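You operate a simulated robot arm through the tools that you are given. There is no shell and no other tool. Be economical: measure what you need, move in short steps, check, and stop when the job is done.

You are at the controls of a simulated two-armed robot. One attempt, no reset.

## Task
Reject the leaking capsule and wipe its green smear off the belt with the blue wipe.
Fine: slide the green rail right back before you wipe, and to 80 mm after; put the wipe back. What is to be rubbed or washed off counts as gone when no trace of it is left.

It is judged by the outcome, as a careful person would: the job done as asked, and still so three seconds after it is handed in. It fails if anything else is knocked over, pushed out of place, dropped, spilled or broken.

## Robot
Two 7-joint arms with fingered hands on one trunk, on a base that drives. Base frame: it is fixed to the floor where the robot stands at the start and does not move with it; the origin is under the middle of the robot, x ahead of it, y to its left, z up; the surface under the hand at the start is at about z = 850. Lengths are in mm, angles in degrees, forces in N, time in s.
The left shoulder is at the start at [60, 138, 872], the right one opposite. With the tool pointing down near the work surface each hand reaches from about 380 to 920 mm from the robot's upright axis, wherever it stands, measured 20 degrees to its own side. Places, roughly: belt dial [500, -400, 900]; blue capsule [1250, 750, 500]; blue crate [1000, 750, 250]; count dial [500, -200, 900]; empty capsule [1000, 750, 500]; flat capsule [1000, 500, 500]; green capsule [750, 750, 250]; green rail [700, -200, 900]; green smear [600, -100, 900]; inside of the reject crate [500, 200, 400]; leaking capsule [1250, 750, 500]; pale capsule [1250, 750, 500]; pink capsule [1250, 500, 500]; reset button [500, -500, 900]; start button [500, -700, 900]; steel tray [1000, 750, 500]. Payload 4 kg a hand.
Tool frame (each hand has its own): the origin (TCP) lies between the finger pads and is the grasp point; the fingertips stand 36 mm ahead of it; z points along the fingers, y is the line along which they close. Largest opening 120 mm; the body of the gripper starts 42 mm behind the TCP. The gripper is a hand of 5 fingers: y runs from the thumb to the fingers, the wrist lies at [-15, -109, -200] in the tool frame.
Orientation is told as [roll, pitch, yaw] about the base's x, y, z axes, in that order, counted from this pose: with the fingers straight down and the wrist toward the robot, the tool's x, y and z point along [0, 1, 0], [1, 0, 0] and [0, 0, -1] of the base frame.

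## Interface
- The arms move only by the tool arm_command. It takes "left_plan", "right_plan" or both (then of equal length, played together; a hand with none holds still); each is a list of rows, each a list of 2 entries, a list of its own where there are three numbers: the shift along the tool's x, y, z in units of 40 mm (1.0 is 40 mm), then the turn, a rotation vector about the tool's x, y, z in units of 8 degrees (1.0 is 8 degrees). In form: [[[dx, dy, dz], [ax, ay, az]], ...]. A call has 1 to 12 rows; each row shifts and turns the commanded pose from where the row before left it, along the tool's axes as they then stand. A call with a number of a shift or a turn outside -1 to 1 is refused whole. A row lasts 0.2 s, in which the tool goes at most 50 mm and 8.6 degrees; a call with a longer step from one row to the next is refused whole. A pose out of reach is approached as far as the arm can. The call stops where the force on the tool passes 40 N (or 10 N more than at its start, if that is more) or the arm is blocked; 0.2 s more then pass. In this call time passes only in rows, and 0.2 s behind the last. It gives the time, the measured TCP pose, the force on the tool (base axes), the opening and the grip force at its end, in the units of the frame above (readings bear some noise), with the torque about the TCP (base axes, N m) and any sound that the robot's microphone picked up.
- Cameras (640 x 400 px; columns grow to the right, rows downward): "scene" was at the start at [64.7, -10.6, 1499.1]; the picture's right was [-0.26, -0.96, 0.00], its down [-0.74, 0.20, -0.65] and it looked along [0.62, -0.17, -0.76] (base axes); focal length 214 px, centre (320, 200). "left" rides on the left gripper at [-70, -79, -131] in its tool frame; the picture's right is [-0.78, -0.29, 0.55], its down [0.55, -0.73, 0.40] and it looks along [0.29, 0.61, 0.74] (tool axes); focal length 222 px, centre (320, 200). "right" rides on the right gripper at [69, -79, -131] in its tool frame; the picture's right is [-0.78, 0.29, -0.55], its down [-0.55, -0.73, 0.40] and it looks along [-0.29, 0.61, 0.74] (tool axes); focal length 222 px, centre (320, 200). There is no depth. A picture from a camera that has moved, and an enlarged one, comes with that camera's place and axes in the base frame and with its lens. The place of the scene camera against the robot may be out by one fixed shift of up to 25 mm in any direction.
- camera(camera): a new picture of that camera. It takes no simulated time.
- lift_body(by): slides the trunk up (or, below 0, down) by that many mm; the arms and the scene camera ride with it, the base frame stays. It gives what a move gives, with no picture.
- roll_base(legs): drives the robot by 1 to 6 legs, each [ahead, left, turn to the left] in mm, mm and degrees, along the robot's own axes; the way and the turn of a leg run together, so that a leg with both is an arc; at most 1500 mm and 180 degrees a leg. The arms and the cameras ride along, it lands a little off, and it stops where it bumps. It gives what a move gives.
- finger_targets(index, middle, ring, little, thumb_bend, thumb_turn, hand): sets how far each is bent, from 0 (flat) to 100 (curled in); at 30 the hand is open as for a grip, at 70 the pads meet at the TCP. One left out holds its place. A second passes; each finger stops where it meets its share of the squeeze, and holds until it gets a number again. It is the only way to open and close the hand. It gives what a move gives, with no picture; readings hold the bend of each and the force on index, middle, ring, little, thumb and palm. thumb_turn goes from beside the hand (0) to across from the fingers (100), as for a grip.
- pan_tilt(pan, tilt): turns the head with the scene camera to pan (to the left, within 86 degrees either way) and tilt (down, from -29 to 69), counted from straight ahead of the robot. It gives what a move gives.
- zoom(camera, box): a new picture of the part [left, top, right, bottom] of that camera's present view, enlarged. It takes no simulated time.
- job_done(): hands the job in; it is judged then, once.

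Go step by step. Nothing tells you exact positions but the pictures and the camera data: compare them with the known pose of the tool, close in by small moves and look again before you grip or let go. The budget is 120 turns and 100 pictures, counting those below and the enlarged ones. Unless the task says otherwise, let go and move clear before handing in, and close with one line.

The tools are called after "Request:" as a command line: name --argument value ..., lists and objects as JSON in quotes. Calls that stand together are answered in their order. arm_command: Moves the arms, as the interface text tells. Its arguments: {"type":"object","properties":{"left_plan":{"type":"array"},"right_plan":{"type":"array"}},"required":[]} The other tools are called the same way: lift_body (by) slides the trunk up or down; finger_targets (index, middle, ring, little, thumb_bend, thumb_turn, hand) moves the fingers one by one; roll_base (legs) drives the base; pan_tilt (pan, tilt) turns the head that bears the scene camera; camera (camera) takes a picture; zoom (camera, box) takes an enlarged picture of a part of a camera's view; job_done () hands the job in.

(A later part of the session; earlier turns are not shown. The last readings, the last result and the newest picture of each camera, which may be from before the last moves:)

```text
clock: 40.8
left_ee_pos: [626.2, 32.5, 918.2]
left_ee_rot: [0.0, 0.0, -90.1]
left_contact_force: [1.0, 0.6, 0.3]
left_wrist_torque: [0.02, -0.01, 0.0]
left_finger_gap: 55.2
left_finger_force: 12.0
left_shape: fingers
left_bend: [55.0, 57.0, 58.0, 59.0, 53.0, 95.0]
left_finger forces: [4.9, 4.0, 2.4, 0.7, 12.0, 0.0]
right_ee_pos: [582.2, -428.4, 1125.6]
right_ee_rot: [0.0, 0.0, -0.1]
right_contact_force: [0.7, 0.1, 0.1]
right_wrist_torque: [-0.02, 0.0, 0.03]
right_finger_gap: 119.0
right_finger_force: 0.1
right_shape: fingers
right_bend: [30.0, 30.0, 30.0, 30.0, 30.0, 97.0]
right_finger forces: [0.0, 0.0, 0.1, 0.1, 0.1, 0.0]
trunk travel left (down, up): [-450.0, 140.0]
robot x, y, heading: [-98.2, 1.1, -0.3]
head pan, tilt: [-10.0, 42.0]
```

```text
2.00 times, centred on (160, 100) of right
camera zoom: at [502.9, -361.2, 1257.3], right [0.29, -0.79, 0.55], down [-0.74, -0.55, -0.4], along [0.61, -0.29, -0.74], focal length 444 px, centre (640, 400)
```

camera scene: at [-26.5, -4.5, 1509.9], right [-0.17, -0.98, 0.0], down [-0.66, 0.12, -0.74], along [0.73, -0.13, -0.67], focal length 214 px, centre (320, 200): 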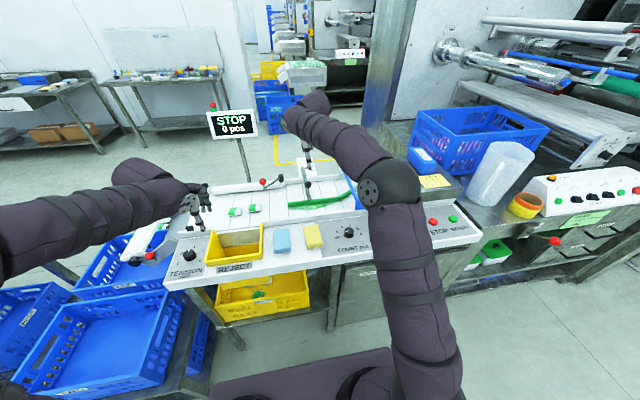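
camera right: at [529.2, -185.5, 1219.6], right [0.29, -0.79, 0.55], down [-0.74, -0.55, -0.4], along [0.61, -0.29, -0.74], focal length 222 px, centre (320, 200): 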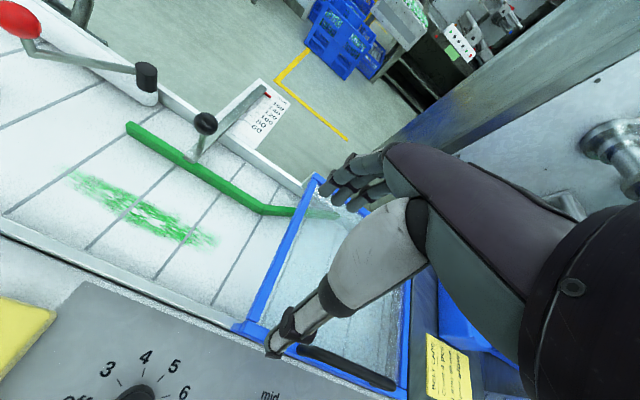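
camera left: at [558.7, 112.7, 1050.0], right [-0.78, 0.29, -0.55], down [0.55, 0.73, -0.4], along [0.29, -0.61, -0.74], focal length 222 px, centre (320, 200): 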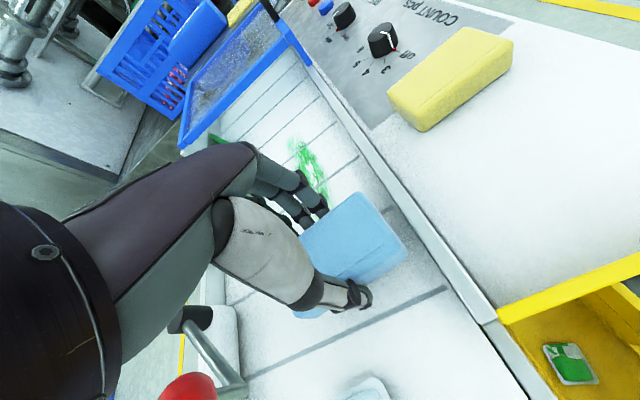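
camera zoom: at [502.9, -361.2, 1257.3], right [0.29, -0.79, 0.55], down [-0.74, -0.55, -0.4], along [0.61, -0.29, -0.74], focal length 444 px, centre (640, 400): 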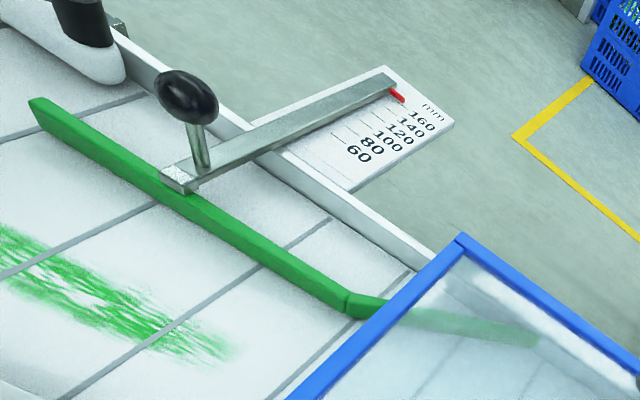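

The smear spans x 605–648, y about 0 to −200; the wipe is placed at x 626. I lower until it presses the belt.

Request:
arm_command --left_plan '[[[0, 0, 0.3], [0, 0, 0]], [[0, 0, 0.2], [0, 0, 0]], [[0, 0, 0.1], [0, 0, 0]], [[0, 0, 0.1], [0, 0, 0]]]'

```text
clock: 41.8
left_ee_pos: [625.8, 30.7, 891.2]
left_ee_rot: [0.1, 0.1, -90.1]
left_contact_force: [1.4, 0.4, 1.9]
left_wrist_torque: [-0.1, -0.02, -0.02]
left_finger_gap: 55.1
left_finger_force: 13.8
left_shape: fingers
left_bend: [55.0, 57.0, 58.0, 59.0, 53.0, 95.0]
left_finger forces: [6.3, 5.7, 2.5, 0.8, 12.2, 0.0]
right_ee_pos: [581.9, -428.6, 1125.2]
right_ee_rot: [0.1, 0.0, -0.2]
right_contact_force: [0.1, -0.2, -0.1]
right_wrist_torque: [0.0, 0.02, -0.01]
right_finger_gap: 119.0
right_finger_force: 0.0
right_shape: fingers
right_bend: [30.0, 30.0, 30.0, 30.0, 30.0, 97.0]
right_finger forces: [0.0, 0.0, 0.0, 0.0, 0.0, 0.1]
trunk travel left (down, up): [-450.0, 140.0]
robot x, y, heading: [-98.4, 1.3, -0.2]
head pan, tilt: [-10.0, 42.0]
```

Contact is just beginning. A touch more pressure.

Request:
arm_command --left_plan '[[[0, 0, 0.06], [0, 0, 0]], [[0, 0, 0.04], [0, 0, 0]]]'

```text
clock: 42.4
left_ee_pos: [625.7, 32.4, 891.9]
left_ee_rot: [0.3, -0.3, -90.0]
left_contact_force: [2.5, -1.9, 20.0]
left_wrist_torque: [-0.69, 0.06, 0.06]
left_finger_gap: 55.3
left_finger_force: 23.1
left_shape: fingers
left_bend: [55.0, 57.0, 58.0, 60.0, 53.0, 95.0]
left_finger forces: [21.3, 9.8, 2.2, 0.5, 12.7, 0.1]
right_ee_pos: [581.4, -430.1, 1127.6]
right_ee_rot: [0.0, -0.1, -0.2]
right_contact_force: [-0.2, 0.6, 0.3]
right_wrist_torque: [0.01, -0.01, 0.01]
right_finger_gap: 118.8
right_finger_force: 0.1
right_shape: fingers
right_bend: [30.0, 30.0, 30.0, 30.0, 30.0, 97.0]
right_finger forces: [0.1, 0.0, 0.0, 0.0, 0.0, 0.0]
trunk travel left (down, up): [-450.0, 140.0]
robot x, y, heading: [-96.9, -3.2, -0.2]
head pan, tilt: [-10.0, 42.0]
```

20 N is a bit much; ease 2 mm and sweep along the smear.

Request:
arm_command --left_plan '[[[0, 0, -0.05], [0, 0, 0]], [[0, 0.57, 0], [0, 0, 0]], [[0, 0.57, 0], [0, 0, 0]], [[0, 0.57, 0], [0, 0, 0]], [[0, 0.57, 0], [0, 0, 0]], [[0, 0.57, 0], [0, 0, 0]], [[0, 0.57, 0], [0, 0, 0]], [[0, 0.57, 0], [0, 0, 0]], [[0, 0.57, 0], [0, 0, 0]], [[0, 0.57, 0], [0, 0, 0]], [[0, 0.57, 0], [0, 0, 0]]]'

Request:
zoom --camera "scene" --box '[230, 150, 370, 240]'

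```text
clock: 44.4
left_ee_pos: [623.6, -141.6, 891.1]
left_ee_rot: [0.6, 1.5, -90.1]
left_contact_force: [-7.3, 5.9, 21.4]
left_wrist_torque: [-0.27, 0.52, -0.25]
left_finger_gap: 54.6
left_finger_force: 26.3
left_shape: fingers
left_bend: [57.0, 58.0, 59.0, 60.0, 52.0, 96.0]
left_finger forces: [28.0, 7.4, 1.3, 0.0, 15.9, 0.1]
left hand out of reach, approached as far as the arm can: row 9, 10
right_ee_pos: [581.1, -429.3, 1125.5]
right_ee_rot: [0.1, 0.0, -0.1]
right_contact_force: [0.0, -0.8, 0.2]
right_wrist_torque: [0.01, 0.02, 0.0]
right_finger_gap: 118.9
right_finger_force: 0.0
right_shape: fingers
right_bend: [30.0, 30.0, 30.0, 30.0, 30.0, 97.0]
right_finger forces: [0.1, 0.0, 0.0, 0.0, 0.0, 0.1]
trunk travel left (down, up): [-450.0, 140.0]
robot x, y, heading: [-97.8, -1.2, 0.2]
head pan, tilt: [-10.0, 42.0]
stopped in row 10 (left hand): the force on the tool passed its limit at 46 N (the readings are from after the stop); the commanded pose is now the measured one
```

```text
4.44 times, centred on (300, 195) of scene
camera zoom: at [-28.2, -4.3, 1510.0], right [-0.17, -0.98, 0.0], down [-0.66, 0.12, -0.74], along [0.73, -0.13, -0.67], focal length 953 px, centre (409, 222)
```

zoom: 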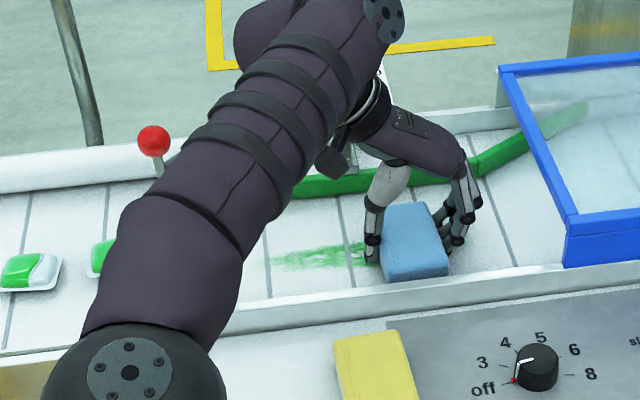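

The arm runs out of reach near y −142 and the first stroke left traces, so more strokes are needed. I'll lift, shift the base 120 mm to the right, and continue.

Request:
arm_command --left_plan '[[[0, -0.3, -0.6], [0, 0, 0]], [[0, -0.3, -0.8], [0, 0, 0]]]'

Request:
roll_base --legs '[[0, -120, 0]]'

Request:
camera --camera "left"

Request:
camera --camera "scene"

```text
clock: 45.0
left_ee_pos: [627.2, -120.1, 938.9]
left_ee_rot: [0.5, 1.7, -90.2]
left_contact_force: [0.0, -0.2, -0.3]
left_wrist_torque: [-0.01, 0.03, -0.05]
left_finger_gap: 55.2
left_finger_force: 11.5
left_shape: fingers
left_bend: [56.0, 58.0, 58.0, 60.0, 53.0, 96.0]
left_finger forces: [4.9, 3.7, 2.4, 0.7, 11.5, 0.0]
right_ee_pos: [582.1, -429.4, 1126.1]
right_ee_rot: [0.0, 0.0, -0.1]
right_contact_force: [0.0, -1.5, -0.5]
right_wrist_torque: [0.0, -0.02, -0.01]
right_finger_gap: 118.8
right_finger_force: 0.1
right_shape: fingers
right_bend: [30.0, 30.0, 30.0, 30.0, 30.0, 97.0]
right_finger forces: [0.0, 0.1, 0.1, 0.0, 0.0, 0.0]
trunk travel left (down, up): [-450.0, 140.0]
robot x, y, heading: [-101.8, 1.9, -0.0]
head pan, tilt: [-10.0, 42.0]
```

```text
clock: 46.3
left_ee_pos: [633.2, -209.3, 942.6]
left_ee_rot: [0.9, 2.5, -88.6]
left_contact_force: [-3.2, 7.1, 5.0]
left_wrist_torque: [-0.3, -0.05, -0.06]
left_finger_gap: 55.5
left_finger_force: 16.9
left_shape: fingers
left_bend: [57.0, 59.0, 59.0, 60.0, 52.0, 95.0]
left_finger forces: [4.5, 14.9, 1.6, 0.0, 12.2, 0.1]
right_ee_pos: [583.8, -534.8, 1125.5]
right_ee_rot: [-0.1, 0.0, 0.2]
right_contact_force: [0.0, -0.1, -0.1]
right_wrist_torque: [-0.03, 0.03, -0.02]
right_finger_gap: 118.9
right_finger_force: 0.0
right_shape: fingers
right_bend: [30.0, 30.0, 30.0, 30.0, 30.0, 97.0]
right_finger forces: [0.0, 0.0, 0.0, 0.0, 0.0, 0.1]
trunk travel left (down, up): [-450.0, 140.0]
robot x, y, heading: [-97.5, -112.8, 0.4]
head pan, tilt: [-10.0, 42.0]
stopped in leg 1: the force on the tool passed its limit at 48 N (the readings are from after the stop); the commanded pose is now the measured one
```

```text
43 pictures are left
camera left: at [561.1, -136.6, 1077.5], right [-0.78, 0.3, -0.55], down [0.54, 0.76, -0.36], along [0.31, -0.57, -0.76], focal length 222 px, centre (320, 200)
```

left: 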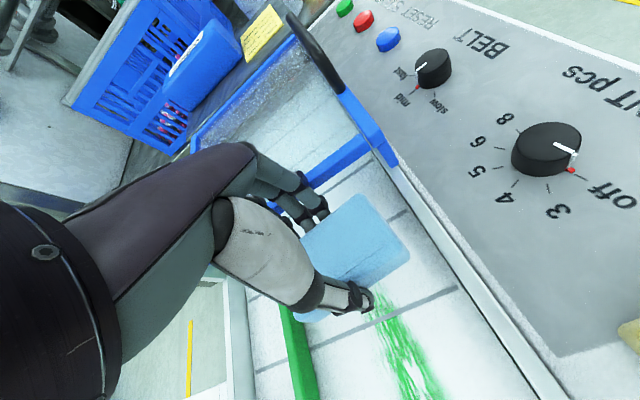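

```text
42 pictures are left
camera scene: at [-27.0, -113.5, 1509.8], right [-0.17, -0.99, 0.0], down [-0.66, 0.11, -0.74], along [0.73, -0.13, -0.67], focal length 214 px, centre (320, 200)
```

scene: 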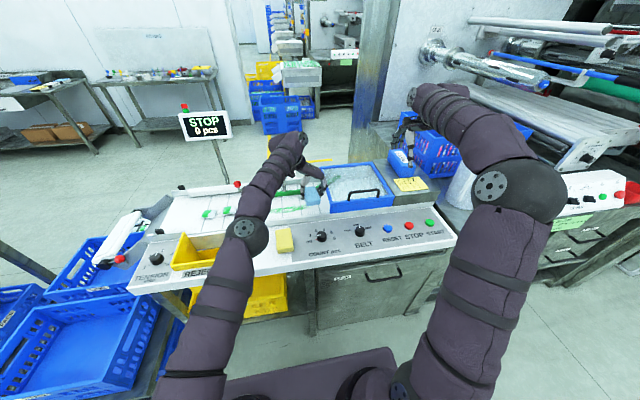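

The hand rode along with the base and touched the blue cover frame. I back the hand off right away and check the cover.

Request:
arm_command --left_plan '[[[0, -0.5, 0], [0, 0, 0]], [[0, -0.9, -0.3], [0, 0, 0]], [[0, -0.9, 0], [0, 0, 0]]]'

Request:
zoom --camera "scene" --box '[260, 140, 440, 260]'

Request:
camera --camera "left"

```text
clock: 47.1
left_ee_pos: [628.3, -122.5, 959.4]
left_ee_rot: [0.8, 2.4, -88.9]
left_contact_force: [-0.8, -0.5, -0.4]
left_wrist_torque: [0.02, 0.0, -0.01]
left_finger_gap: 55.0
left_finger_force: 11.7
left_shape: fingers
left_bend: [56.0, 58.0, 58.0, 60.0, 53.0, 95.0]
left_finger forces: [5.2, 3.1, 2.3, 0.4, 11.1, 0.0]
right_ee_pos: [584.4, -537.7, 1125.5]
right_ee_rot: [0.0, 0.0, 0.1]
right_contact_force: [0.7, 0.3, 0.8]
right_wrist_torque: [-0.03, -0.01, 0.02]
right_finger_gap: 118.9
right_finger_force: 0.0
right_shape: fingers
right_bend: [30.0, 30.0, 30.0, 30.0, 30.0, 97.0]
right_finger forces: [0.0, 0.1, 0.0, 0.1, 0.0, 0.0]
trunk travel left (down, up): [-450.0, 140.0]
robot x, y, heading: [-98.4, -110.5, 0.1]
head pan, tilt: [-10.0, 42.0]
```

```text
3.33 times, centred on (350, 200) of scene
camera zoom: at [-26.7, -113.9, 1509.9], right [-0.17, -0.99, 0.0], down [-0.66, 0.11, -0.74], along [0.73, -0.13, -0.67], focal length 715 px, centre (220, 200)
```

zoom: 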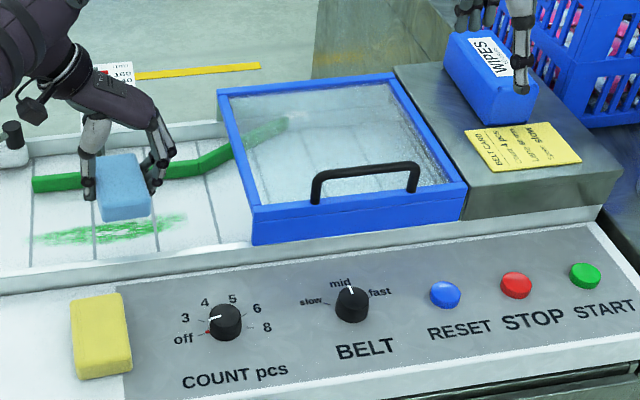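

```text
40 pictures are left
camera left: at [557.9, -49.4, 1092.9], right [-0.78, 0.3, -0.55], down [0.54, 0.76, -0.36], along [0.31, -0.58, -0.76], focal length 222 px, centre (320, 200)
```

left: 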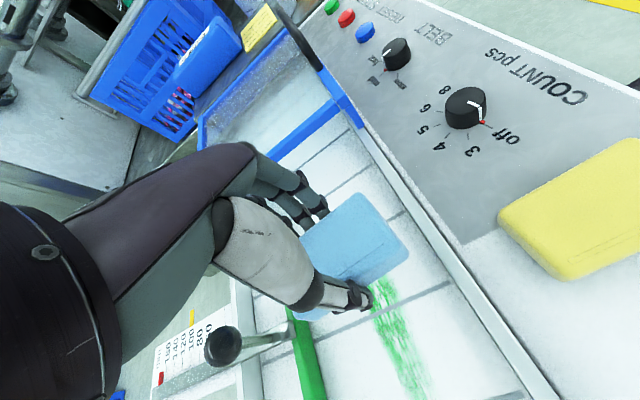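

The cover looks in place. I square up the hand's small tilt and look at how far the fingertips sit above the wipe's underside.

Request:
arm_command --left_plan '[[[0, 0, 0], [-0.3, -0.1, 0.14]]]'

Request:
zoom --camera "scene" --box '[260, 160, 320, 220]'

Request:
camera --camera "right"

```text
clock: 47.5
left_ee_pos: [629.1, -121.7, 959.3]
left_ee_rot: [0.0, 0.0, -89.9]
left_contact_force: [0.2, 0.4, -1.1]
left_wrist_torque: [0.03, -0.01, -0.02]
left_finger_gap: 55.2
left_finger_force: 10.9
left_shape: fingers
left_bend: [56.0, 58.0, 58.0, 60.0, 53.0, 95.0]
left_finger forces: [5.2, 3.1, 2.3, 0.4, 11.1, 0.1]
right_ee_pos: [584.8, -535.7, 1125.3]
right_ee_rot: [-0.1, -0.1, 0.3]
right_contact_force: [-0.8, -0.8, 0.0]
right_wrist_torque: [0.03, 0.0, 0.03]
right_finger_gap: 119.1
right_finger_force: 0.1
right_shape: fingers
right_bend: [30.0, 30.0, 30.0, 30.0, 30.0, 97.0]
right_finger forces: [0.0, 0.0, 0.0, 0.0, 0.1, 0.1]
trunk travel left (down, up): [-450.0, 140.0]
robot x, y, heading: [-95.1, -110.7, 0.4]
head pan, tilt: [-10.0, 42.0]
```

```text
6.67 times, centred on (290, 190) of scene
camera zoom: at [-26.5, -114.4, 1509.9], right [-0.17, -0.99, 0.0], down [-0.66, 0.11, -0.74], along [0.73, -0.13, -0.67], focal length 1430 px, centre (520, 267)
```

zoom: 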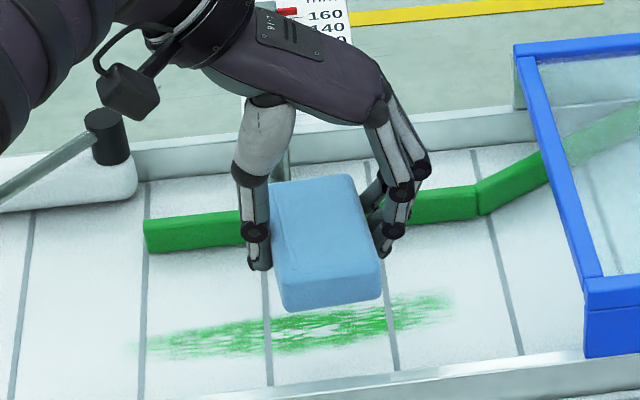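

```text
38 pictures are left
camera right: at [504.9, -467.7, 1257.1], right [0.29, -0.78, 0.55], down [-0.73, -0.55, -0.4], along [0.61, -0.28, -0.74], focal length 222 px, centre (320, 200)
```

right: 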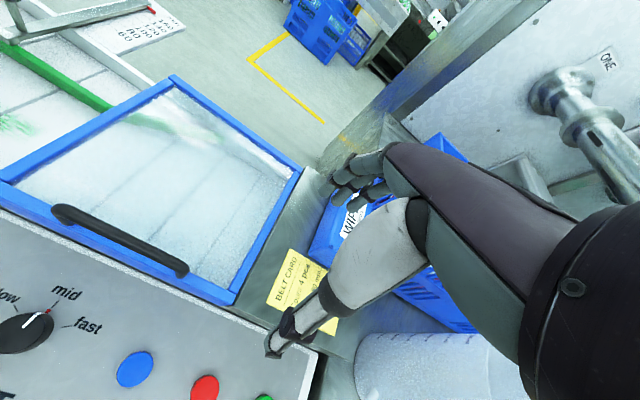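

The wipe is centred in the hand and covers the smear's width; it just needs more rubbing. I press down again and rub back and forth.

Request:
arm_command --left_plan '[[[-0.05, 0, 0.8], [0, 0, 0]], [[0, 0, 0.7], [0, 0, 0]], [[0, 0, 0.2], [0, 0, 0]], [[0, 0, 0.05], [0, 0, 0]]]'

```text
clock: 48.5
left_ee_pos: [625.2, -123.4, 890.7]
left_ee_rot: [0.3, -0.2, -90.0]
left_contact_force: [-2.6, -0.9, 12.8]
left_wrist_torque: [-0.35, 0.08, -0.06]
left_finger_gap: 55.3
left_finger_force: 15.0
left_shape: fingers
left_bend: [56.0, 57.0, 58.0, 60.0, 53.0, 95.0]
left_finger forces: [9.1, 6.7, 2.3, 0.1, 12.1, 0.0]
right_ee_pos: [582.8, -536.5, 1126.0]
right_ee_rot: [0.1, 0.1, 0.2]
right_contact_force: [-0.8, 0.2, -0.4]
right_wrist_torque: [-0.01, 0.01, 0.02]
right_finger_gap: 118.8
right_finger_force: 0.1
right_shape: fingers
right_bend: [30.0, 30.0, 30.0, 30.0, 30.0, 97.0]
right_finger forces: [0.1, 0.0, 0.0, 0.0, 0.0, 0.0]
trunk travel left (down, up): [-450.0, 140.0]
robot x, y, heading: [-99.5, -107.7, 0.1]
head pan, tilt: [-10.0, 42.0]
```

Request:
arm_command --left_plan '[[[0, 0.6, 0], [0, 0, 0]], [[0, 0.6, 0], [0, 0, 0]], [[0, 0.5, 0], [0, 0, 0]], [[0, -0.6, 0], [0, 0, 0]], [[0, -0.6, 0], [0, 0, 0]], [[0, -0.6, 0], [0, 0, 0]], [[0, -0.6, 0], [0, 0, 0]], [[0, -0.6, 0], [0, 0, 0]], [[0, -0.6, 0], [0, 0, 0]], [[0, -0.6, 0], [0, 0, 0]], [[0, -0.6, 0], [0, 0, 0]], [[0, -0.4, 0], [0, 0, 0]]]'

Request:
zoom --camera "scene" --box '[220, 150, 360, 240]'

```text
clock: 51.1
left_ee_pos: [628.6, 15.5, 891.5]
left_ee_rot: [0.1, -0.3, -90.3]
left_contact_force: [-0.9, -14.6, 28.2]
left_wrist_torque: [-1.76, 0.16, 0.1]
left_finger_gap: 63.7
left_finger_force: 23.1
left_shape: fingers
left_bend: [48.0, 55.0, 57.0, 59.0, 55.0, 95.0]
left_finger forces: [20.1, 11.4, 3.9, 1.2, 8.6, 0.0]
right_ee_pos: [583.0, -536.9, 1125.1]
right_ee_rot: [0.2, 0.0, 0.2]
right_contact_force: [0.2, -0.1, 0.4]
right_wrist_torque: [-0.01, 0.01, -0.02]
right_finger_gap: 119.0
right_finger_force: 0.0
right_shape: fingers
right_bend: [30.0, 30.0, 30.0, 30.0, 30.0, 97.0]
right_finger forces: [0.0, 0.1, 0.0, 0.0, 0.0, 0.1]
trunk travel left (down, up): [-450.0, 140.0]
robot x, y, heading: [-99.0, -110.9, 0.3]
head pan, tilt: [-10.0, 42.0]
```

```text
4.44 times, centred on (290, 195) of scene
camera zoom: at [-29.3, -116.3, 1510.0], right [-0.17, -0.99, 0.0], down [-0.66, 0.11, -0.74], along [0.73, -0.13, -0.67], focal length 953 px, centre (453, 222)
```

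zoom: 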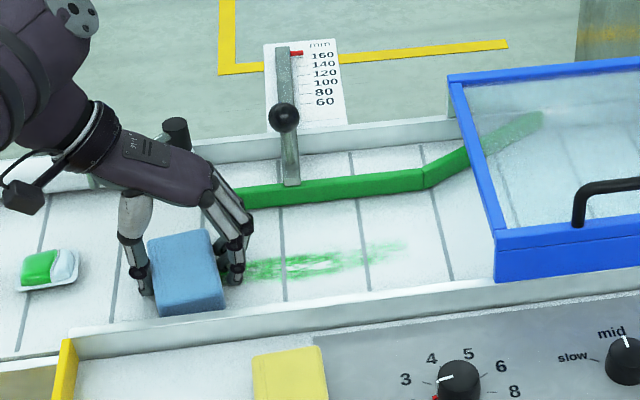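

The smear is clearly fading. Another pair of strokes, slightly eased.

Request:
arm_command --left_plan '[[[0, 0.6, -0.03], [0, 0, 0]], [[0, 0.65, 0], [0, 0, 0]], [[0, 0.65, 0], [0, 0, 0]], [[0, 0.65, 0], [0, 0, 0]], [[0, 0.65, 0], [0, 0, 0]], [[0, 0.65, 0], [0, 0, 0]], [[0, 0.65, 0], [0, 0, 0]], [[0, 0.5, 0], [0, 0, 0]]]'

Request:
arm_command --left_plan '[[[0, -0.6, 0], [0, 0, 0]], [[0, -0.65, 0], [0, 0, 0]], [[0, -0.65, 0], [0, 0, 0]], [[0, -0.65, 0], [0, 0, 0]], [[0, -0.65, 0], [0, 0, 0]], [[0, -0.65, 0], [0, 0, 0]], [[0, -0.65, 0], [0, 0, 0]], [[0, -0.5, 0], [0, 0, 0]]]'

Request:
zoom --camera "scene" --box '[220, 150, 360, 240]'

```text
clock: 52.9
left_ee_pos: [627.1, -180.8, 890.1]
left_ee_rot: [0.0, 0.0, -90.1]
left_contact_force: [-1.0, 3.9, 7.1]
left_wrist_torque: [-0.05, 0.09, -0.06]
left_finger_gap: 55.4
left_finger_force: 15.7
left_shape: fingers
left_bend: [57.0, 58.0, 59.0, 60.0, 52.0, 96.0]
left_finger forces: [13.0, 4.6, 1.3, 0.0, 12.6, 0.0]
right_ee_pos: [583.3, -535.3, 1126.8]
right_ee_rot: [0.0, 0.1, 0.2]
right_contact_force: [-0.2, -0.2, 0.2]
right_wrist_torque: [-0.01, 0.02, -0.05]
right_finger_gap: 118.9
right_finger_force: 0.0
right_shape: fingers
right_bend: [30.0, 30.0, 30.0, 30.0, 30.0, 97.0]
right_finger forces: [0.0, 0.0, 0.0, 0.0, 0.0, 0.0]
trunk travel left (down, up): [-450.0, 140.0]
robot x, y, heading: [-102.0, -110.0, 0.6]
head pan, tilt: [-10.0, 42.0]
```

```text
clock: 54.7
left_ee_pos: [630.0, 19.0, 890.8]
left_ee_rot: [0.0, -0.1, -89.9]
left_contact_force: [1.3, -10.6, 19.2]
left_wrist_torque: [-1.03, 0.11, 0.07]
left_finger_gap: 56.7
left_finger_force: 18.8
left_shape: fingers
left_bend: [53.0, 55.0, 58.0, 60.0, 54.0, 95.0]
left_finger forces: [14.8, 9.2, 3.3, 0.8, 9.1, 0.1]
right_ee_pos: [583.1, -538.5, 1126.2]
right_ee_rot: [0.0, 0.0, 0.2]
right_contact_force: [0.6, -0.2, -1.1]
right_wrist_torque: [0.0, 0.0, 0.0]
right_finger_gap: 119.1
right_finger_force: 0.0
right_shape: fingers
right_bend: [30.0, 30.0, 30.0, 30.0, 30.0, 97.0]
right_finger forces: [0.1, 0.0, 0.0, 0.0, 0.0, 0.1]
trunk travel left (down, up): [-450.0, 140.0]
robot x, y, heading: [-99.7, -111.5, 0.2]
head pan, tilt: [-10.0, 42.0]
```

```text
4.44 times, centred on (290, 195) of scene
camera zoom: at [-28.4, -115.6, 1510.0], right [-0.17, -0.99, 0.0], down [-0.66, 0.11, -0.74], along [0.73, -0.13, -0.67], focal length 953 px, centre (453, 222)
```

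zoom: 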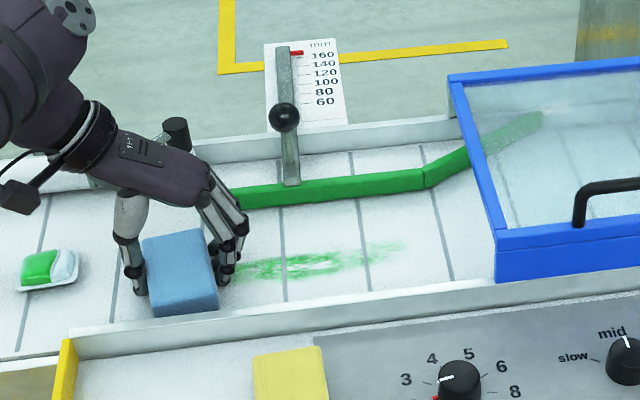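

That pass changed little; it had lower pressure. I press about 2 mm deeper and rub again.

Request:
arm_command --left_plan '[[[0, 0.5, 0.06], [0, 0, 0]], [[0, 0.55, 0.02], [0, 0, 0]], [[0, 0.55, 0], [0, 0, 0]], [[0, 0.55, 0], [0, 0, 0]], [[0, 0.55, 0], [0, 0, 0]], [[0, 0.55, 0], [0, 0, 0]], [[0, 0.55, 0], [0, 0, 0]], [[0, 0.55, 0], [0, 0, 0]], [[0, 0.5, 0], [0, 0, 0]]]'

Request:
zoom --camera "scene" --box '[220, 150, 360, 240]'

```text
clock: 56.7
left_ee_pos: [627.8, -175.4, 890.2]
left_ee_rot: [0.1, -0.1, -90.0]
left_contact_force: [0.9, 10.5, 19.2]
left_wrist_torque: [-0.01, 0.14, -0.11]
left_finger_gap: 55.0
left_finger_force: 25.5
left_shape: fingers
left_bend: [58.0, 60.0, 60.0, 60.0, 51.0, 96.0]
left_finger forces: [29.1, 5.8, 0.0, 0.1, 16.3, 0.0]
right_ee_pos: [582.6, -535.7, 1126.5]
right_ee_rot: [0.0, -0.1, 0.2]
right_contact_force: [-0.1, 0.4, 0.1]
right_wrist_torque: [-0.01, 0.01, -0.05]
right_finger_gap: 118.7
right_finger_force: 0.0
right_shape: fingers
right_bend: [30.0, 30.0, 30.0, 30.0, 30.0, 97.0]
right_finger forces: [0.0, 0.0, 0.0, 0.0, 0.0, 0.0]
trunk travel left (down, up): [-450.0, 140.0]
robot x, y, heading: [-99.1, -109.9, 0.3]
head pan, tilt: [-10.0, 42.0]
```

```text
4.44 times, centred on (290, 195) of scene
camera zoom: at [-28.5, -113.7, 1510.0], right [-0.17, -0.99, 0.0], down [-0.66, 0.11, -0.74], along [0.73, -0.13, -0.67], focal length 953 px, centre (453, 222)
```

zoom: 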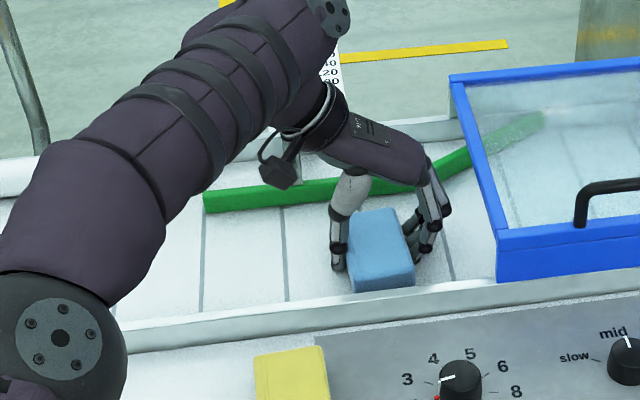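

Much better: the visible part is now clean. One more stroke back at this pressure, then lift and look.

Request:
arm_command --left_plan '[[[0, 0.3, 0], [0, 0, 0]], [[0, -0.5, 0], [0, 0, 0]], [[0, -0.55, 0], [0, 0, 0]], [[0, -0.55, 0], [0, 0, 0]], [[0, -0.55, 0], [0, 0, 0]], [[0, -0.55, 0], [0, 0, 0]], [[0, -0.55, 0], [0, 0, 0]], [[0, -0.55, 0], [0, 0, 0]], [[0, -0.55, 0], [0, 0, 0]], [[0, -0.55, 0], [0, 0, 0]]]'

Request:
zoom --camera "scene" --box '[240, 170, 340, 230]'

```text
clock: 58.9
left_ee_pos: [628.9, 3.2, 890.0]
left_ee_rot: [0.3, -0.5, -90.2]
left_contact_force: [-0.8, -18.3, 33.4]
left_wrist_torque: [-2.11, 0.21, 0.12]
left_finger_gap: 65.2
left_finger_force: 24.9
left_shape: fingers
left_bend: [47.0, 54.0, 57.0, 60.0, 55.0, 95.0]
left_finger forces: [23.2, 13.6, 4.1, 1.1, 8.2, 0.0]
right_ee_pos: [582.2, -537.1, 1126.4]
right_ee_rot: [0.1, -0.1, 0.2]
right_contact_force: [0.2, 0.1, -0.7]
right_wrist_torque: [0.0, 0.02, -0.02]
right_finger_gap: 119.0
right_finger_force: 0.1
right_shape: fingers
right_bend: [30.0, 30.0, 30.0, 30.0, 30.0, 97.0]
right_finger forces: [0.1, 0.0, 0.0, 0.0, 0.0, 0.1]
trunk travel left (down, up): [-450.0, 140.0]
robot x, y, heading: [-100.9, -109.5, 0.5]
head pan, tilt: [-10.0, 42.0]
```

```text
6.40 times, centred on (290, 200) of scene
camera zoom: at [-29.8, -116.4, 1510.1], right [-0.17, -0.99, 0.0], down [-0.66, 0.11, -0.74], along [0.73, -0.13, -0.67], focal length 1373 px, centre (512, 200)
```

zoom: 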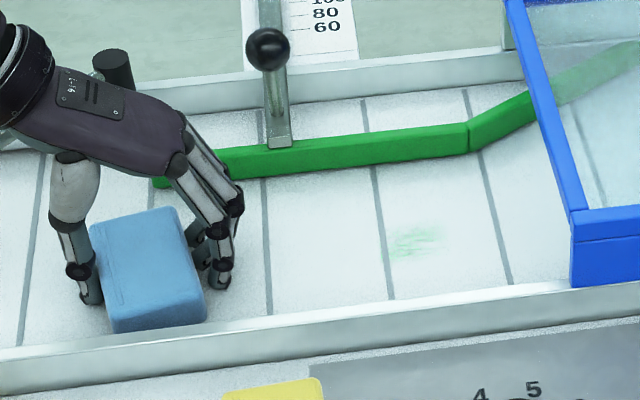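

Only a faint trace is left at the right end (about [646, -178]). I lift, go there and rub it with short strokes.

Request:
arm_command --left_plan '[[[0, 0, -0.5], [0, 0, 0]], [[0.05, 0.8, 0], [0, 0, 0]], [[0.05, 0.8, 0], [0, 0, 0]], [[0.05, 0.8, 0], [0, 0, 0]], [[0.1, 0.8, 0], [0, 0, 0]], [[0, 0.3, 0], [0, 0, 0]], [[0, 0, 0.35], [0, 0, 0]], [[0, 0, 0.15], [0, 0, 0]]]'

```text
clock: 60.7
left_ee_pos: [639.0, -133.4, 891.8]
left_ee_rot: [0.3, -0.3, -89.9]
left_contact_force: [-1.1, -0.7, 18.9]
left_wrist_torque: [-0.65, 0.25, -0.03]
left_finger_gap: 56.0
left_finger_force: 21.4
left_shape: fingers
left_bend: [54.0, 57.0, 58.0, 60.0, 54.0, 95.0]
left_finger forces: [21.2, 7.5, 1.6, 0.0, 12.1, 0.0]
right_ee_pos: [583.5, -536.4, 1127.2]
right_ee_rot: [0.0, -0.1, 0.1]
right_contact_force: [-0.2, 0.1, 0.2]
right_wrist_torque: [0.02, 0.0, 0.0]
right_finger_gap: 119.0
right_finger_force: 0.2
right_shape: fingers
right_bend: [30.0, 30.0, 30.0, 30.0, 30.0, 97.0]
right_finger forces: [0.0, 0.0, 0.0, 0.1, 0.0, 0.0]
trunk travel left (down, up): [-450.0, 140.0]
robot x, y, heading: [-100.6, -108.2, 0.3]
head pan, tilt: [-10.0, 42.0]
```

Request:
arm_command --left_plan '[[[0, 0.5, 0.03], [0, 0, 0]], [[0, 0.5, 0], [0, 0, 0]], [[0, 0.4, 0], [0, 0, 0]], [[0, -0.5, 0], [0, 0, 0]], [[0, -0.5, 0], [0, 0, 0]], [[0, -0.5, 0], [0, 0, 0]], [[0, 0.5, 0], [0, 0, 0]], [[0, 0.5, 0], [0, 0, 0]], [[0, 0.5, 0], [0, 0, 0]], [[0, -0.5, 0], [0, 0, 0]], [[0, -0.5, 0], [0, 0, 0]], [[0, -0.5, 0], [0, 0, 0]]]'

Request:
arm_command --left_plan '[[[0, -0.6, -0.3], [0, 0, 0]], [[-0.2, -0.8, -0.6], [0, 0, 0]], [[-0.2, -0.8, -0.6], [0, 0, 0]], [[-0.2, -0.8, -0.3], [0, 0, 0]]]'

Request:
zoom --camera "scene" --box '[240, 170, 340, 230]'

```text
clock: 62.0
left_ee_pos: [635.8, -152.0, 890.0]
left_ee_rot: [0.1, -1.0, -90.2]
left_contact_force: [-1.5, 0.7, 9.5]
left_wrist_torque: [-0.32, 0.21, -0.02]
left_finger_gap: 56.1
left_finger_force: 17.3
left_shape: fingers
left_bend: [54.0, 57.0, 59.0, 60.0, 54.0, 96.0]
left_finger forces: [14.2, 6.7, 1.4, 0.0, 12.0, 0.0]
right_ee_pos: [583.1, -538.8, 1125.4]
right_ee_rot: [0.0, 0.1, 0.2]
right_contact_force: [0.7, 0.5, 0.3]
right_wrist_torque: [0.0, 0.03, 0.01]
right_finger_gap: 118.9
right_finger_force: 0.1
right_shape: fingers
right_bend: [30.0, 30.0, 30.0, 30.0, 30.0, 97.0]
right_finger forces: [0.1, 0.0, 0.0, 0.0, 0.0, 0.0]
trunk travel left (down, up): [-450.0, 140.0]
robot x, y, heading: [-101.0, -110.8, 0.2]
head pan, tilt: [-10.0, 42.0]
stopped in row 6 (left hand): the force on the tool passed its limit at 41 N (the readings are from after the stop); the commanded pose is now the measured one
```

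```text
clock: 63.0
left_ee_pos: [610.0, -31.4, 959.3]
left_ee_rot: [0.1, -0.8, -90.2]
left_contact_force: [-1.0, -0.8, 0.0]
left_wrist_torque: [0.01, 0.03, 0.02]
left_finger_gap: 56.2
left_finger_force: 10.5
left_shape: fingers
left_bend: [54.0, 57.0, 59.0, 60.0, 54.0, 96.0]
left_finger forces: [5.8, 3.8, 1.7, 0.0, 11.4, 0.0]
right_ee_pos: [582.7, -539.0, 1124.9]
right_ee_rot: [0.0, -0.1, 0.0]
right_contact_force: [0.4, 0.3, 0.2]
right_wrist_torque: [-0.01, 0.0, -0.04]
right_finger_gap: 118.9
right_finger_force: 0.0
right_shape: fingers
right_bend: [30.0, 30.0, 30.0, 30.0, 30.0, 97.0]
right_finger forces: [0.0, 0.0, 0.0, 0.0, 0.1, 0.0]
trunk travel left (down, up): [-450.0, 140.0]
robot x, y, heading: [-98.5, -110.5, 0.1]
head pan, tilt: [-10.0, 42.0]
```

```text
6.40 times, centred on (290, 200) of scene
camera zoom: at [-26.7, -114.9, 1509.9], right [-0.17, -0.99, 0.0], down [-0.66, 0.12, -0.74], along [0.73, -0.13, -0.67], focal length 1373 px, centre (512, 200)
```

zoom: 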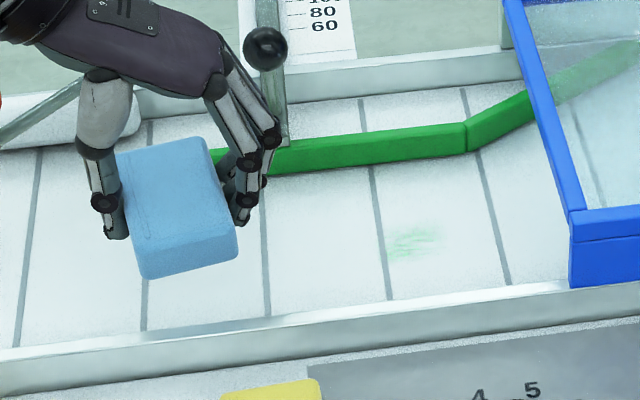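

A faint trace remains, directly where the strokes only reversed (about [630, -178]). I return and rub centred on it, with short strokes both ways.

Request:
arm_command --left_plan '[[[0.15, 0.87, 0.2], [0.1, 0, 0]], [[0.15, 0.87, 0.4], [0, 0, 0]], [[0.15, 0.87, 0.6], [0, 0, 0]], [[0, 0, 0.4], [0, 0, 0]], [[0, 0, 0.13], [0, 0, 0]], [[0, 0, 0.07], [0, 0, 0]]]'

```text
clock: 64.4
left_ee_pos: [628.7, -137.6, 889.7]
left_ee_rot: [0.4, -0.2, -90.2]
left_contact_force: [-1.8, 0.3, 18.0]
left_wrist_torque: [-0.57, 0.21, -0.04]
left_finger_gap: 56.0
left_finger_force: 20.7
left_shape: fingers
left_bend: [54.0, 57.0, 59.0, 60.0, 53.0, 96.0]
left_finger forces: [22.4, 6.5, 1.1, 0.0, 12.4, 0.0]
right_ee_pos: [582.2, -539.0, 1127.3]
right_ee_rot: [0.0, 0.0, 0.0]
right_contact_force: [-0.1, -0.8, -0.2]
right_wrist_torque: [-0.01, 0.04, 0.0]
right_finger_gap: 118.8
right_finger_force: 0.0
right_shape: fingers
right_bend: [30.0, 30.0, 30.0, 30.0, 30.0, 97.0]
right_finger forces: [0.1, 0.0, 0.0, 0.0, 0.1, 0.0]
trunk travel left (down, up): [-450.0, 140.0]
robot x, y, heading: [-99.9, -109.0, 0.1]
head pan, tilt: [-10.0, 42.0]
```

Request:
arm_command --left_plan '[[[0, 0.5, 0], [0, 0, 0]], [[0, 0.5, 0], [0, 0, 0]], [[0, 0.4, 0], [0, 0, 0]], [[0.4, 0, 0], [0, 0, 0]], [[-0.4, 0, 0], [0, 0, 0]], [[-0.4, 0, 0], [0, 0, 0]], [[0.4, 0, 0], [0, 0, 0]], [[0, -0.5, -0.02], [0, 0, 0]], [[0, -0.5, 0], [0, 0, 0]], [[0, 0.5, 0.02], [0, 0, 0]], [[0, 0.5, 0], [0, 0, 0]]]'

```text
clock: 66.8
left_ee_pos: [624.5, -185.7, 888.8]
left_ee_rot: [0.6, 0.3, -90.0]
left_contact_force: [-8.6, 16.0, 29.3]
left_wrist_torque: [0.02, 0.62, -0.32]
left_finger_gap: 55.9
left_finger_force: 35.2
left_shape: fingers
left_bend: [58.0, 60.0, 60.0, 60.0, 51.0, 97.0]
left_finger forces: [43.4, 5.7, 0.0, 0.0, 21.4, 0.0]
left hand out of reach, approached as far as the arm can: row 4
right_ee_pos: [581.2, -536.1, 1128.9]
right_ee_rot: [-0.1, 0.0, 0.1]
right_contact_force: [-0.2, 0.1, -1.1]
right_wrist_torque: [0.0, 0.0, 0.03]
right_finger_gap: 119.1
right_finger_force: 0.1
right_shape: fingers
right_bend: [30.0, 30.0, 30.0, 30.0, 30.0, 97.0]
right_finger forces: [0.0, 0.0, 0.0, 0.0, 0.0, 0.0]
trunk travel left (down, up): [-450.0, 140.0]
robot x, y, heading: [-99.1, -110.1, 0.2]
head pan, tilt: [-10.0, 42.0]
```

Request:
arm_command --left_plan '[[[0, -0.2, -0.4], [0, 0, 0]], [[0, -0.8, -0.7], [0, 0, 0]], [[-0.1, -0.9, -0.6], [0, 0, 0]], [[-0.2, -0.9, -0.2], [0, 0, 0]], [[-0.2, -0.9, 0], [0, 0, 0]], [[-0.2, -0.7, 0], [0, 0, 0]]]'

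Request:
zoom --camera "scene" --box '[240, 170, 340, 230]'

Request:
camera --camera "left"

```text
clock: 68.2
left_ee_pos: [593.5, -15.8, 963.3]
left_ee_rot: [0.0, 0.0, -90.3]
left_contact_force: [-0.2, 0.0, -0.1]
left_wrist_torque: [-0.01, 0.02, 0.02]
left_finger_gap: 56.4
left_finger_force: 10.7
left_shape: fingers
left_bend: [55.0, 58.0, 59.0, 60.0, 53.0, 96.0]
left_finger forces: [5.8, 3.7, 1.5, 0.0, 11.0, 0.0]
right_ee_pos: [582.3, -538.4, 1125.3]
right_ee_rot: [0.0, -0.1, -0.1]
right_contact_force: [0.3, 0.3, 0.3]
right_wrist_torque: [0.0, 0.02, 0.01]
right_finger_gap: 118.9
right_finger_force: 0.1
right_shape: fingers
right_bend: [30.0, 30.0, 30.0, 30.0, 30.0, 97.0]
right_finger forces: [0.1, 0.1, 0.1, 0.0, 0.0, 0.0]
trunk travel left (down, up): [-450.0, 140.0]
robot x, y, heading: [-99.4, -111.5, 0.1]
head pan, tilt: [-10.0, 42.0]
```

```text
6.40 times, centred on (290, 200) of scene
camera zoom: at [-26.8, -114.9, 1509.9], right [-0.17, -0.99, 0.0], down [-0.66, 0.12, -0.74], along [0.73, -0.13, -0.67], focal length 1373 px, centre (512, 200)
```

zoom: 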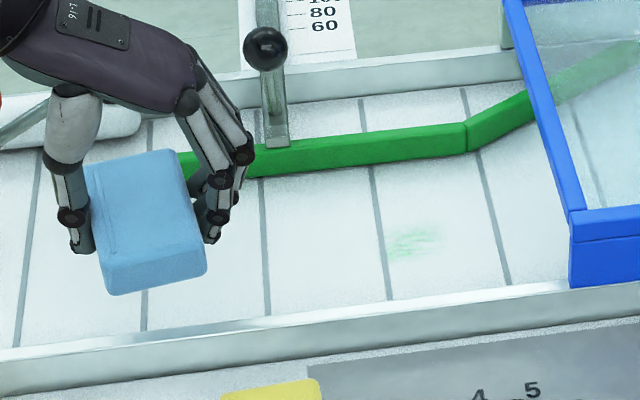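

```text
31 pictures are left
camera left: at [525.7, 64.4, 1095.9], right [-0.78, 0.29, -0.55], down [0.55, 0.73, -0.4], along [0.29, -0.61, -0.74], focal length 222 px, centre (320, 200)
```

left: 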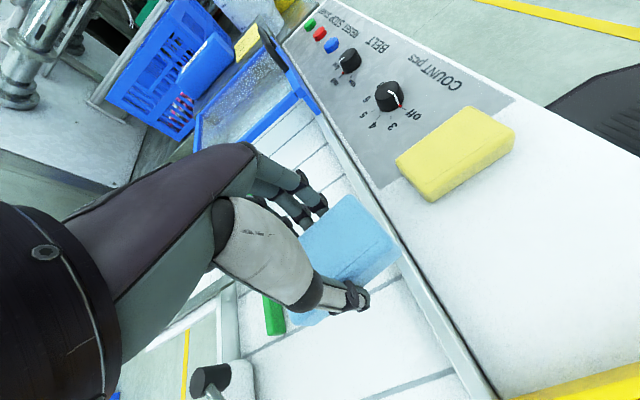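

The trace is still there, so my estimate of its place may be off. I check it with the right-hand camera.

Request:
zoom --camera "right" --box '[0, 60, 120, 160]'

```text
4.00 times, centred on (60, 110) of right
camera zoom: at [503.5, -470.2, 1257.3], right [0.29, -0.78, 0.55], down [-0.74, -0.55, -0.4], along [0.61, -0.29, -0.74], focal length 888 px, centre (1360, 560)
```

zoom: 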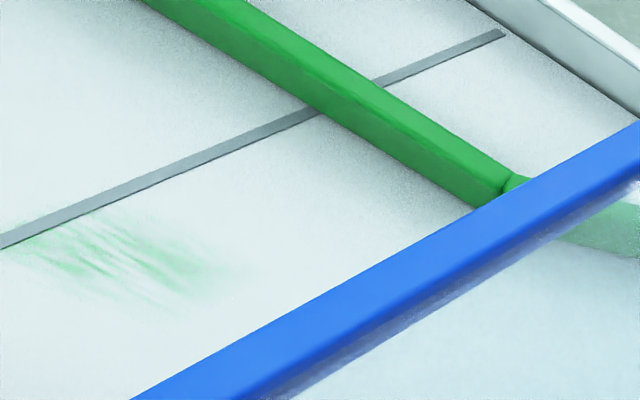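

The trace is at about [638, −183], at the arm's reach limit. I shift the right hand left by 100 mm, then drive the base 100 mm to the right so the left hand can work there comfortably.

Request:
arm_command --right_plan '[[[0.85, 0, 0], [0, 0, 0]], [[0.85, 0, 0], [0, 0, 0]], [[0.85, 0, 0], [0, 0, 0]]]'

Request:
roll_base --legs '[[0, -100, 0]]'

```text
clock: 69.0
left_ee_pos: [593.7, -15.8, 964.1]
left_ee_rot: [0.1, -0.1, -90.2]
left_contact_force: [0.1, -0.5, 0.5]
left_wrist_torque: [-0.01, -0.01, 0.02]
left_finger_gap: 56.4
left_finger_force: 10.7
left_shape: fingers
left_bend: [55.0, 58.0, 59.0, 60.0, 53.0, 96.0]
left_finger forces: [5.8, 3.7, 1.4, 0.1, 11.0, 0.0]
right_ee_pos: [582.2, -436.1, 1124.0]
right_ee_rot: [0.0, -0.1, 0.0]
right_contact_force: [-0.3, 0.1, 0.8]
right_wrist_torque: [0.03, -0.01, -0.03]
right_finger_gap: 119.0
right_finger_force: 0.1
right_shape: fingers
right_bend: [30.0, 30.0, 30.0, 30.0, 30.0, 97.0]
right_finger forces: [0.0, 0.0, 0.1, 0.0, 0.0, 0.0]
trunk travel left (down, up): [-450.0, 140.0]
robot x, y, heading: [-100.1, -110.4, 0.2]
head pan, tilt: [-10.0, 42.0]
```

```text
clock: 70.2
left_ee_pos: [593.8, -115.6, 964.8]
left_ee_rot: [0.2, 0.1, -90.2]
left_contact_force: [-0.4, -0.5, 0.9]
left_wrist_torque: [0.03, 0.03, 0.01]
left_finger_gap: 56.5
left_finger_force: 10.9
left_shape: fingers
left_bend: [55.0, 58.0, 59.0, 60.0, 53.0, 96.0]
left_finger forces: [5.8, 3.7, 1.3, 0.0, 11.1, 0.1]
right_ee_pos: [582.6, -537.5, 1123.5]
right_ee_rot: [0.0, 0.2, -0.1]
right_contact_force: [-1.1, -1.2, 0.1]
right_wrist_torque: [0.04, -0.03, 0.03]
right_finger_gap: 118.8
right_finger_force: 0.1
right_shape: fingers
right_bend: [30.0, 30.0, 30.0, 30.0, 30.0, 97.0]
right_finger forces: [0.0, 0.0, 0.0, 0.1, 0.0, 0.1]
trunk travel left (down, up): [-450.0, 140.0]
robot x, y, heading: [-97.9, -209.5, 0.3]
head pan, tilt: [-10.0, 42.0]
```

Base shifted cleanly. Now press down next to the trace and stroke through it at x 638.

Request:
arm_command --left_plan '[[[0.55, 0.25, 0.6], [0, 0, 0]], [[0.55, 0.25, 0.6], [0, 0, 0]], [[0, 0, 0.5], [0, 0, 0]], [[0, 0, 0.15], [0, 0, 0]], [[0, 0, 0.07], [0, 0, 0]]]'

```text
clock: 71.4
left_ee_pos: [638.0, -136.3, 890.2]
left_ee_rot: [0.3, -0.2, -90.3]
left_contact_force: [-1.7, -0.9, 15.1]
left_wrist_torque: [-0.48, 0.22, -0.08]
left_finger_gap: 56.5
left_finger_force: 19.2
left_shape: fingers
left_bend: [55.0, 58.0, 59.0, 60.0, 53.0, 96.0]
left_finger forces: [19.3, 6.1, 1.1, 0.0, 11.9, 0.1]
right_ee_pos: [581.3, -535.5, 1124.7]
right_ee_rot: [-0.1, 0.1, 0.1]
right_contact_force: [-0.6, -0.6, -0.3]
right_wrist_torque: [-0.01, 0.0, -0.02]
right_finger_gap: 119.1
right_finger_force: 0.1
right_shape: fingers
right_bend: [30.0, 30.0, 30.0, 30.0, 30.0, 97.0]
right_finger forces: [0.0, 0.1, 0.0, 0.0, 0.0, 0.1]
trunk travel left (down, up): [-450.0, 140.0]
robot x, y, heading: [-98.2, -209.7, 0.1]
head pan, tilt: [-10.0, 42.0]
```

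Request:
arm_command --left_plan '[[[0, 0.5, 0.03], [0, 0, 0]], [[0, 0.5, 0.02], [0, 0, 0]], [[0, 0.5, 0], [0, 0, 0]], [[0.3, 0, 0], [0, 0, 0]], [[-0.3, 0, 0], [0, 0, 0]], [[0, -0.45, -0.04], [0, 0, 0]], [[0, -0.45, 0], [0, 0, 0]], [[0, -0.45, 0], [0, 0, 0]], [[0, 0.45, 0.04], [0, 0, 0]], [[0, 0.45, 0], [0, 0, 0]], [[0, 0.45, 0], [0, 0, 0]]]'

Request:
arm_command --left_plan '[[[0, -0.45, -0.05], [0, 0, 0]], [[0, -0.45, 0], [0, 0, 0]], [[0, -0.45, 0], [0, 0, 0]], [[0, -0.45, 0], [0, 0, 0]], [[0, -0.3, -0.6], [0, 0, 0]], [[0, -0.6, -0.8], [0, 0, 0]], [[0, -0.8, -0.4], [0, 0, 0]]]'

Request:
zoom --camera "right" --box '[0, 60, 120, 160]'

```text
clock: 73.4
left_ee_pos: [637.7, -159.0, 890.7]
left_ee_rot: [0.2, -0.6, -90.2]
left_contact_force: [-6.8, -3.2, 14.9]
left_wrist_torque: [-0.64, 0.44, -0.21]
left_finger_gap: 57.2
left_finger_force: 18.7
left_shape: fingers
left_bend: [53.0, 57.0, 59.0, 60.0, 54.0, 96.0]
left_finger forces: [18.9, 6.6, 1.5, 0.1, 11.3, 0.0]
right_ee_pos: [582.0, -536.8, 1124.2]
right_ee_rot: [0.0, 0.0, 0.1]
right_contact_force: [0.7, 0.0, 0.1]
right_wrist_torque: [0.01, 0.02, 0.01]
right_finger_gap: 118.8
right_finger_force: 0.1
right_shape: fingers
right_bend: [30.0, 30.0, 30.0, 30.0, 30.0, 97.0]
right_finger forces: [0.1, 0.1, 0.0, 0.0, 0.0, 0.0]
trunk travel left (down, up): [-450.0, 140.0]
robot x, y, heading: [-96.6, -207.5, 0.2]
head pan, tilt: [-10.0, 42.0]
stopped in row 10 (left hand): the force on the tool passed its limit at 40 N (the readings are from after the stop); the commanded pose is now the measured one
```

```text
clock: 75.0
left_ee_pos: [639.0, -17.0, 960.6]
left_ee_rot: [0.3, -0.2, -90.1]
left_contact_force: [0.3, 0.1, -0.3]
left_wrist_torque: [0.0, -0.03, -0.02]
left_finger_gap: 56.9
left_finger_force: 10.6
left_shape: fingers
left_bend: [54.0, 57.0, 59.0, 60.0, 54.0, 96.0]
left_finger forces: [6.0, 4.0, 1.3, 0.1, 11.3, 0.0]
right_ee_pos: [581.5, -534.5, 1123.6]
right_ee_rot: [0.0, 0.1, 0.1]
right_contact_force: [-0.4, 0.3, 0.0]
right_wrist_torque: [-0.01, -0.02, -0.03]
right_finger_gap: 118.9
right_finger_force: 0.1
right_shape: fingers
right_bend: [30.0, 30.0, 30.0, 30.0, 30.0, 97.0]
right_finger forces: [0.1, 0.0, 0.1, 0.0, 0.0, 0.1]
trunk travel left (down, up): [-450.0, 140.0]
robot x, y, heading: [-97.4, -207.6, 0.3]
head pan, tilt: [-10.0, 42.0]
```

```text
4.00 times, centred on (60, 110) of right
camera zoom: at [503.6, -467.0, 1255.5], right [0.29, -0.78, 0.55], down [-0.73, -0.55, -0.4], along [0.61, -0.29, -0.74], focal length 888 px, centre (1360, 560)
```

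zoom: 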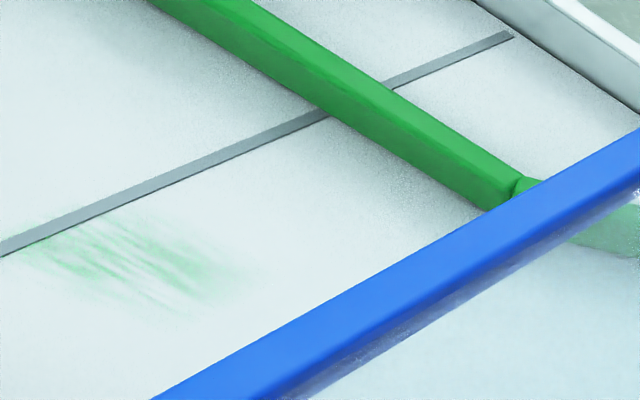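

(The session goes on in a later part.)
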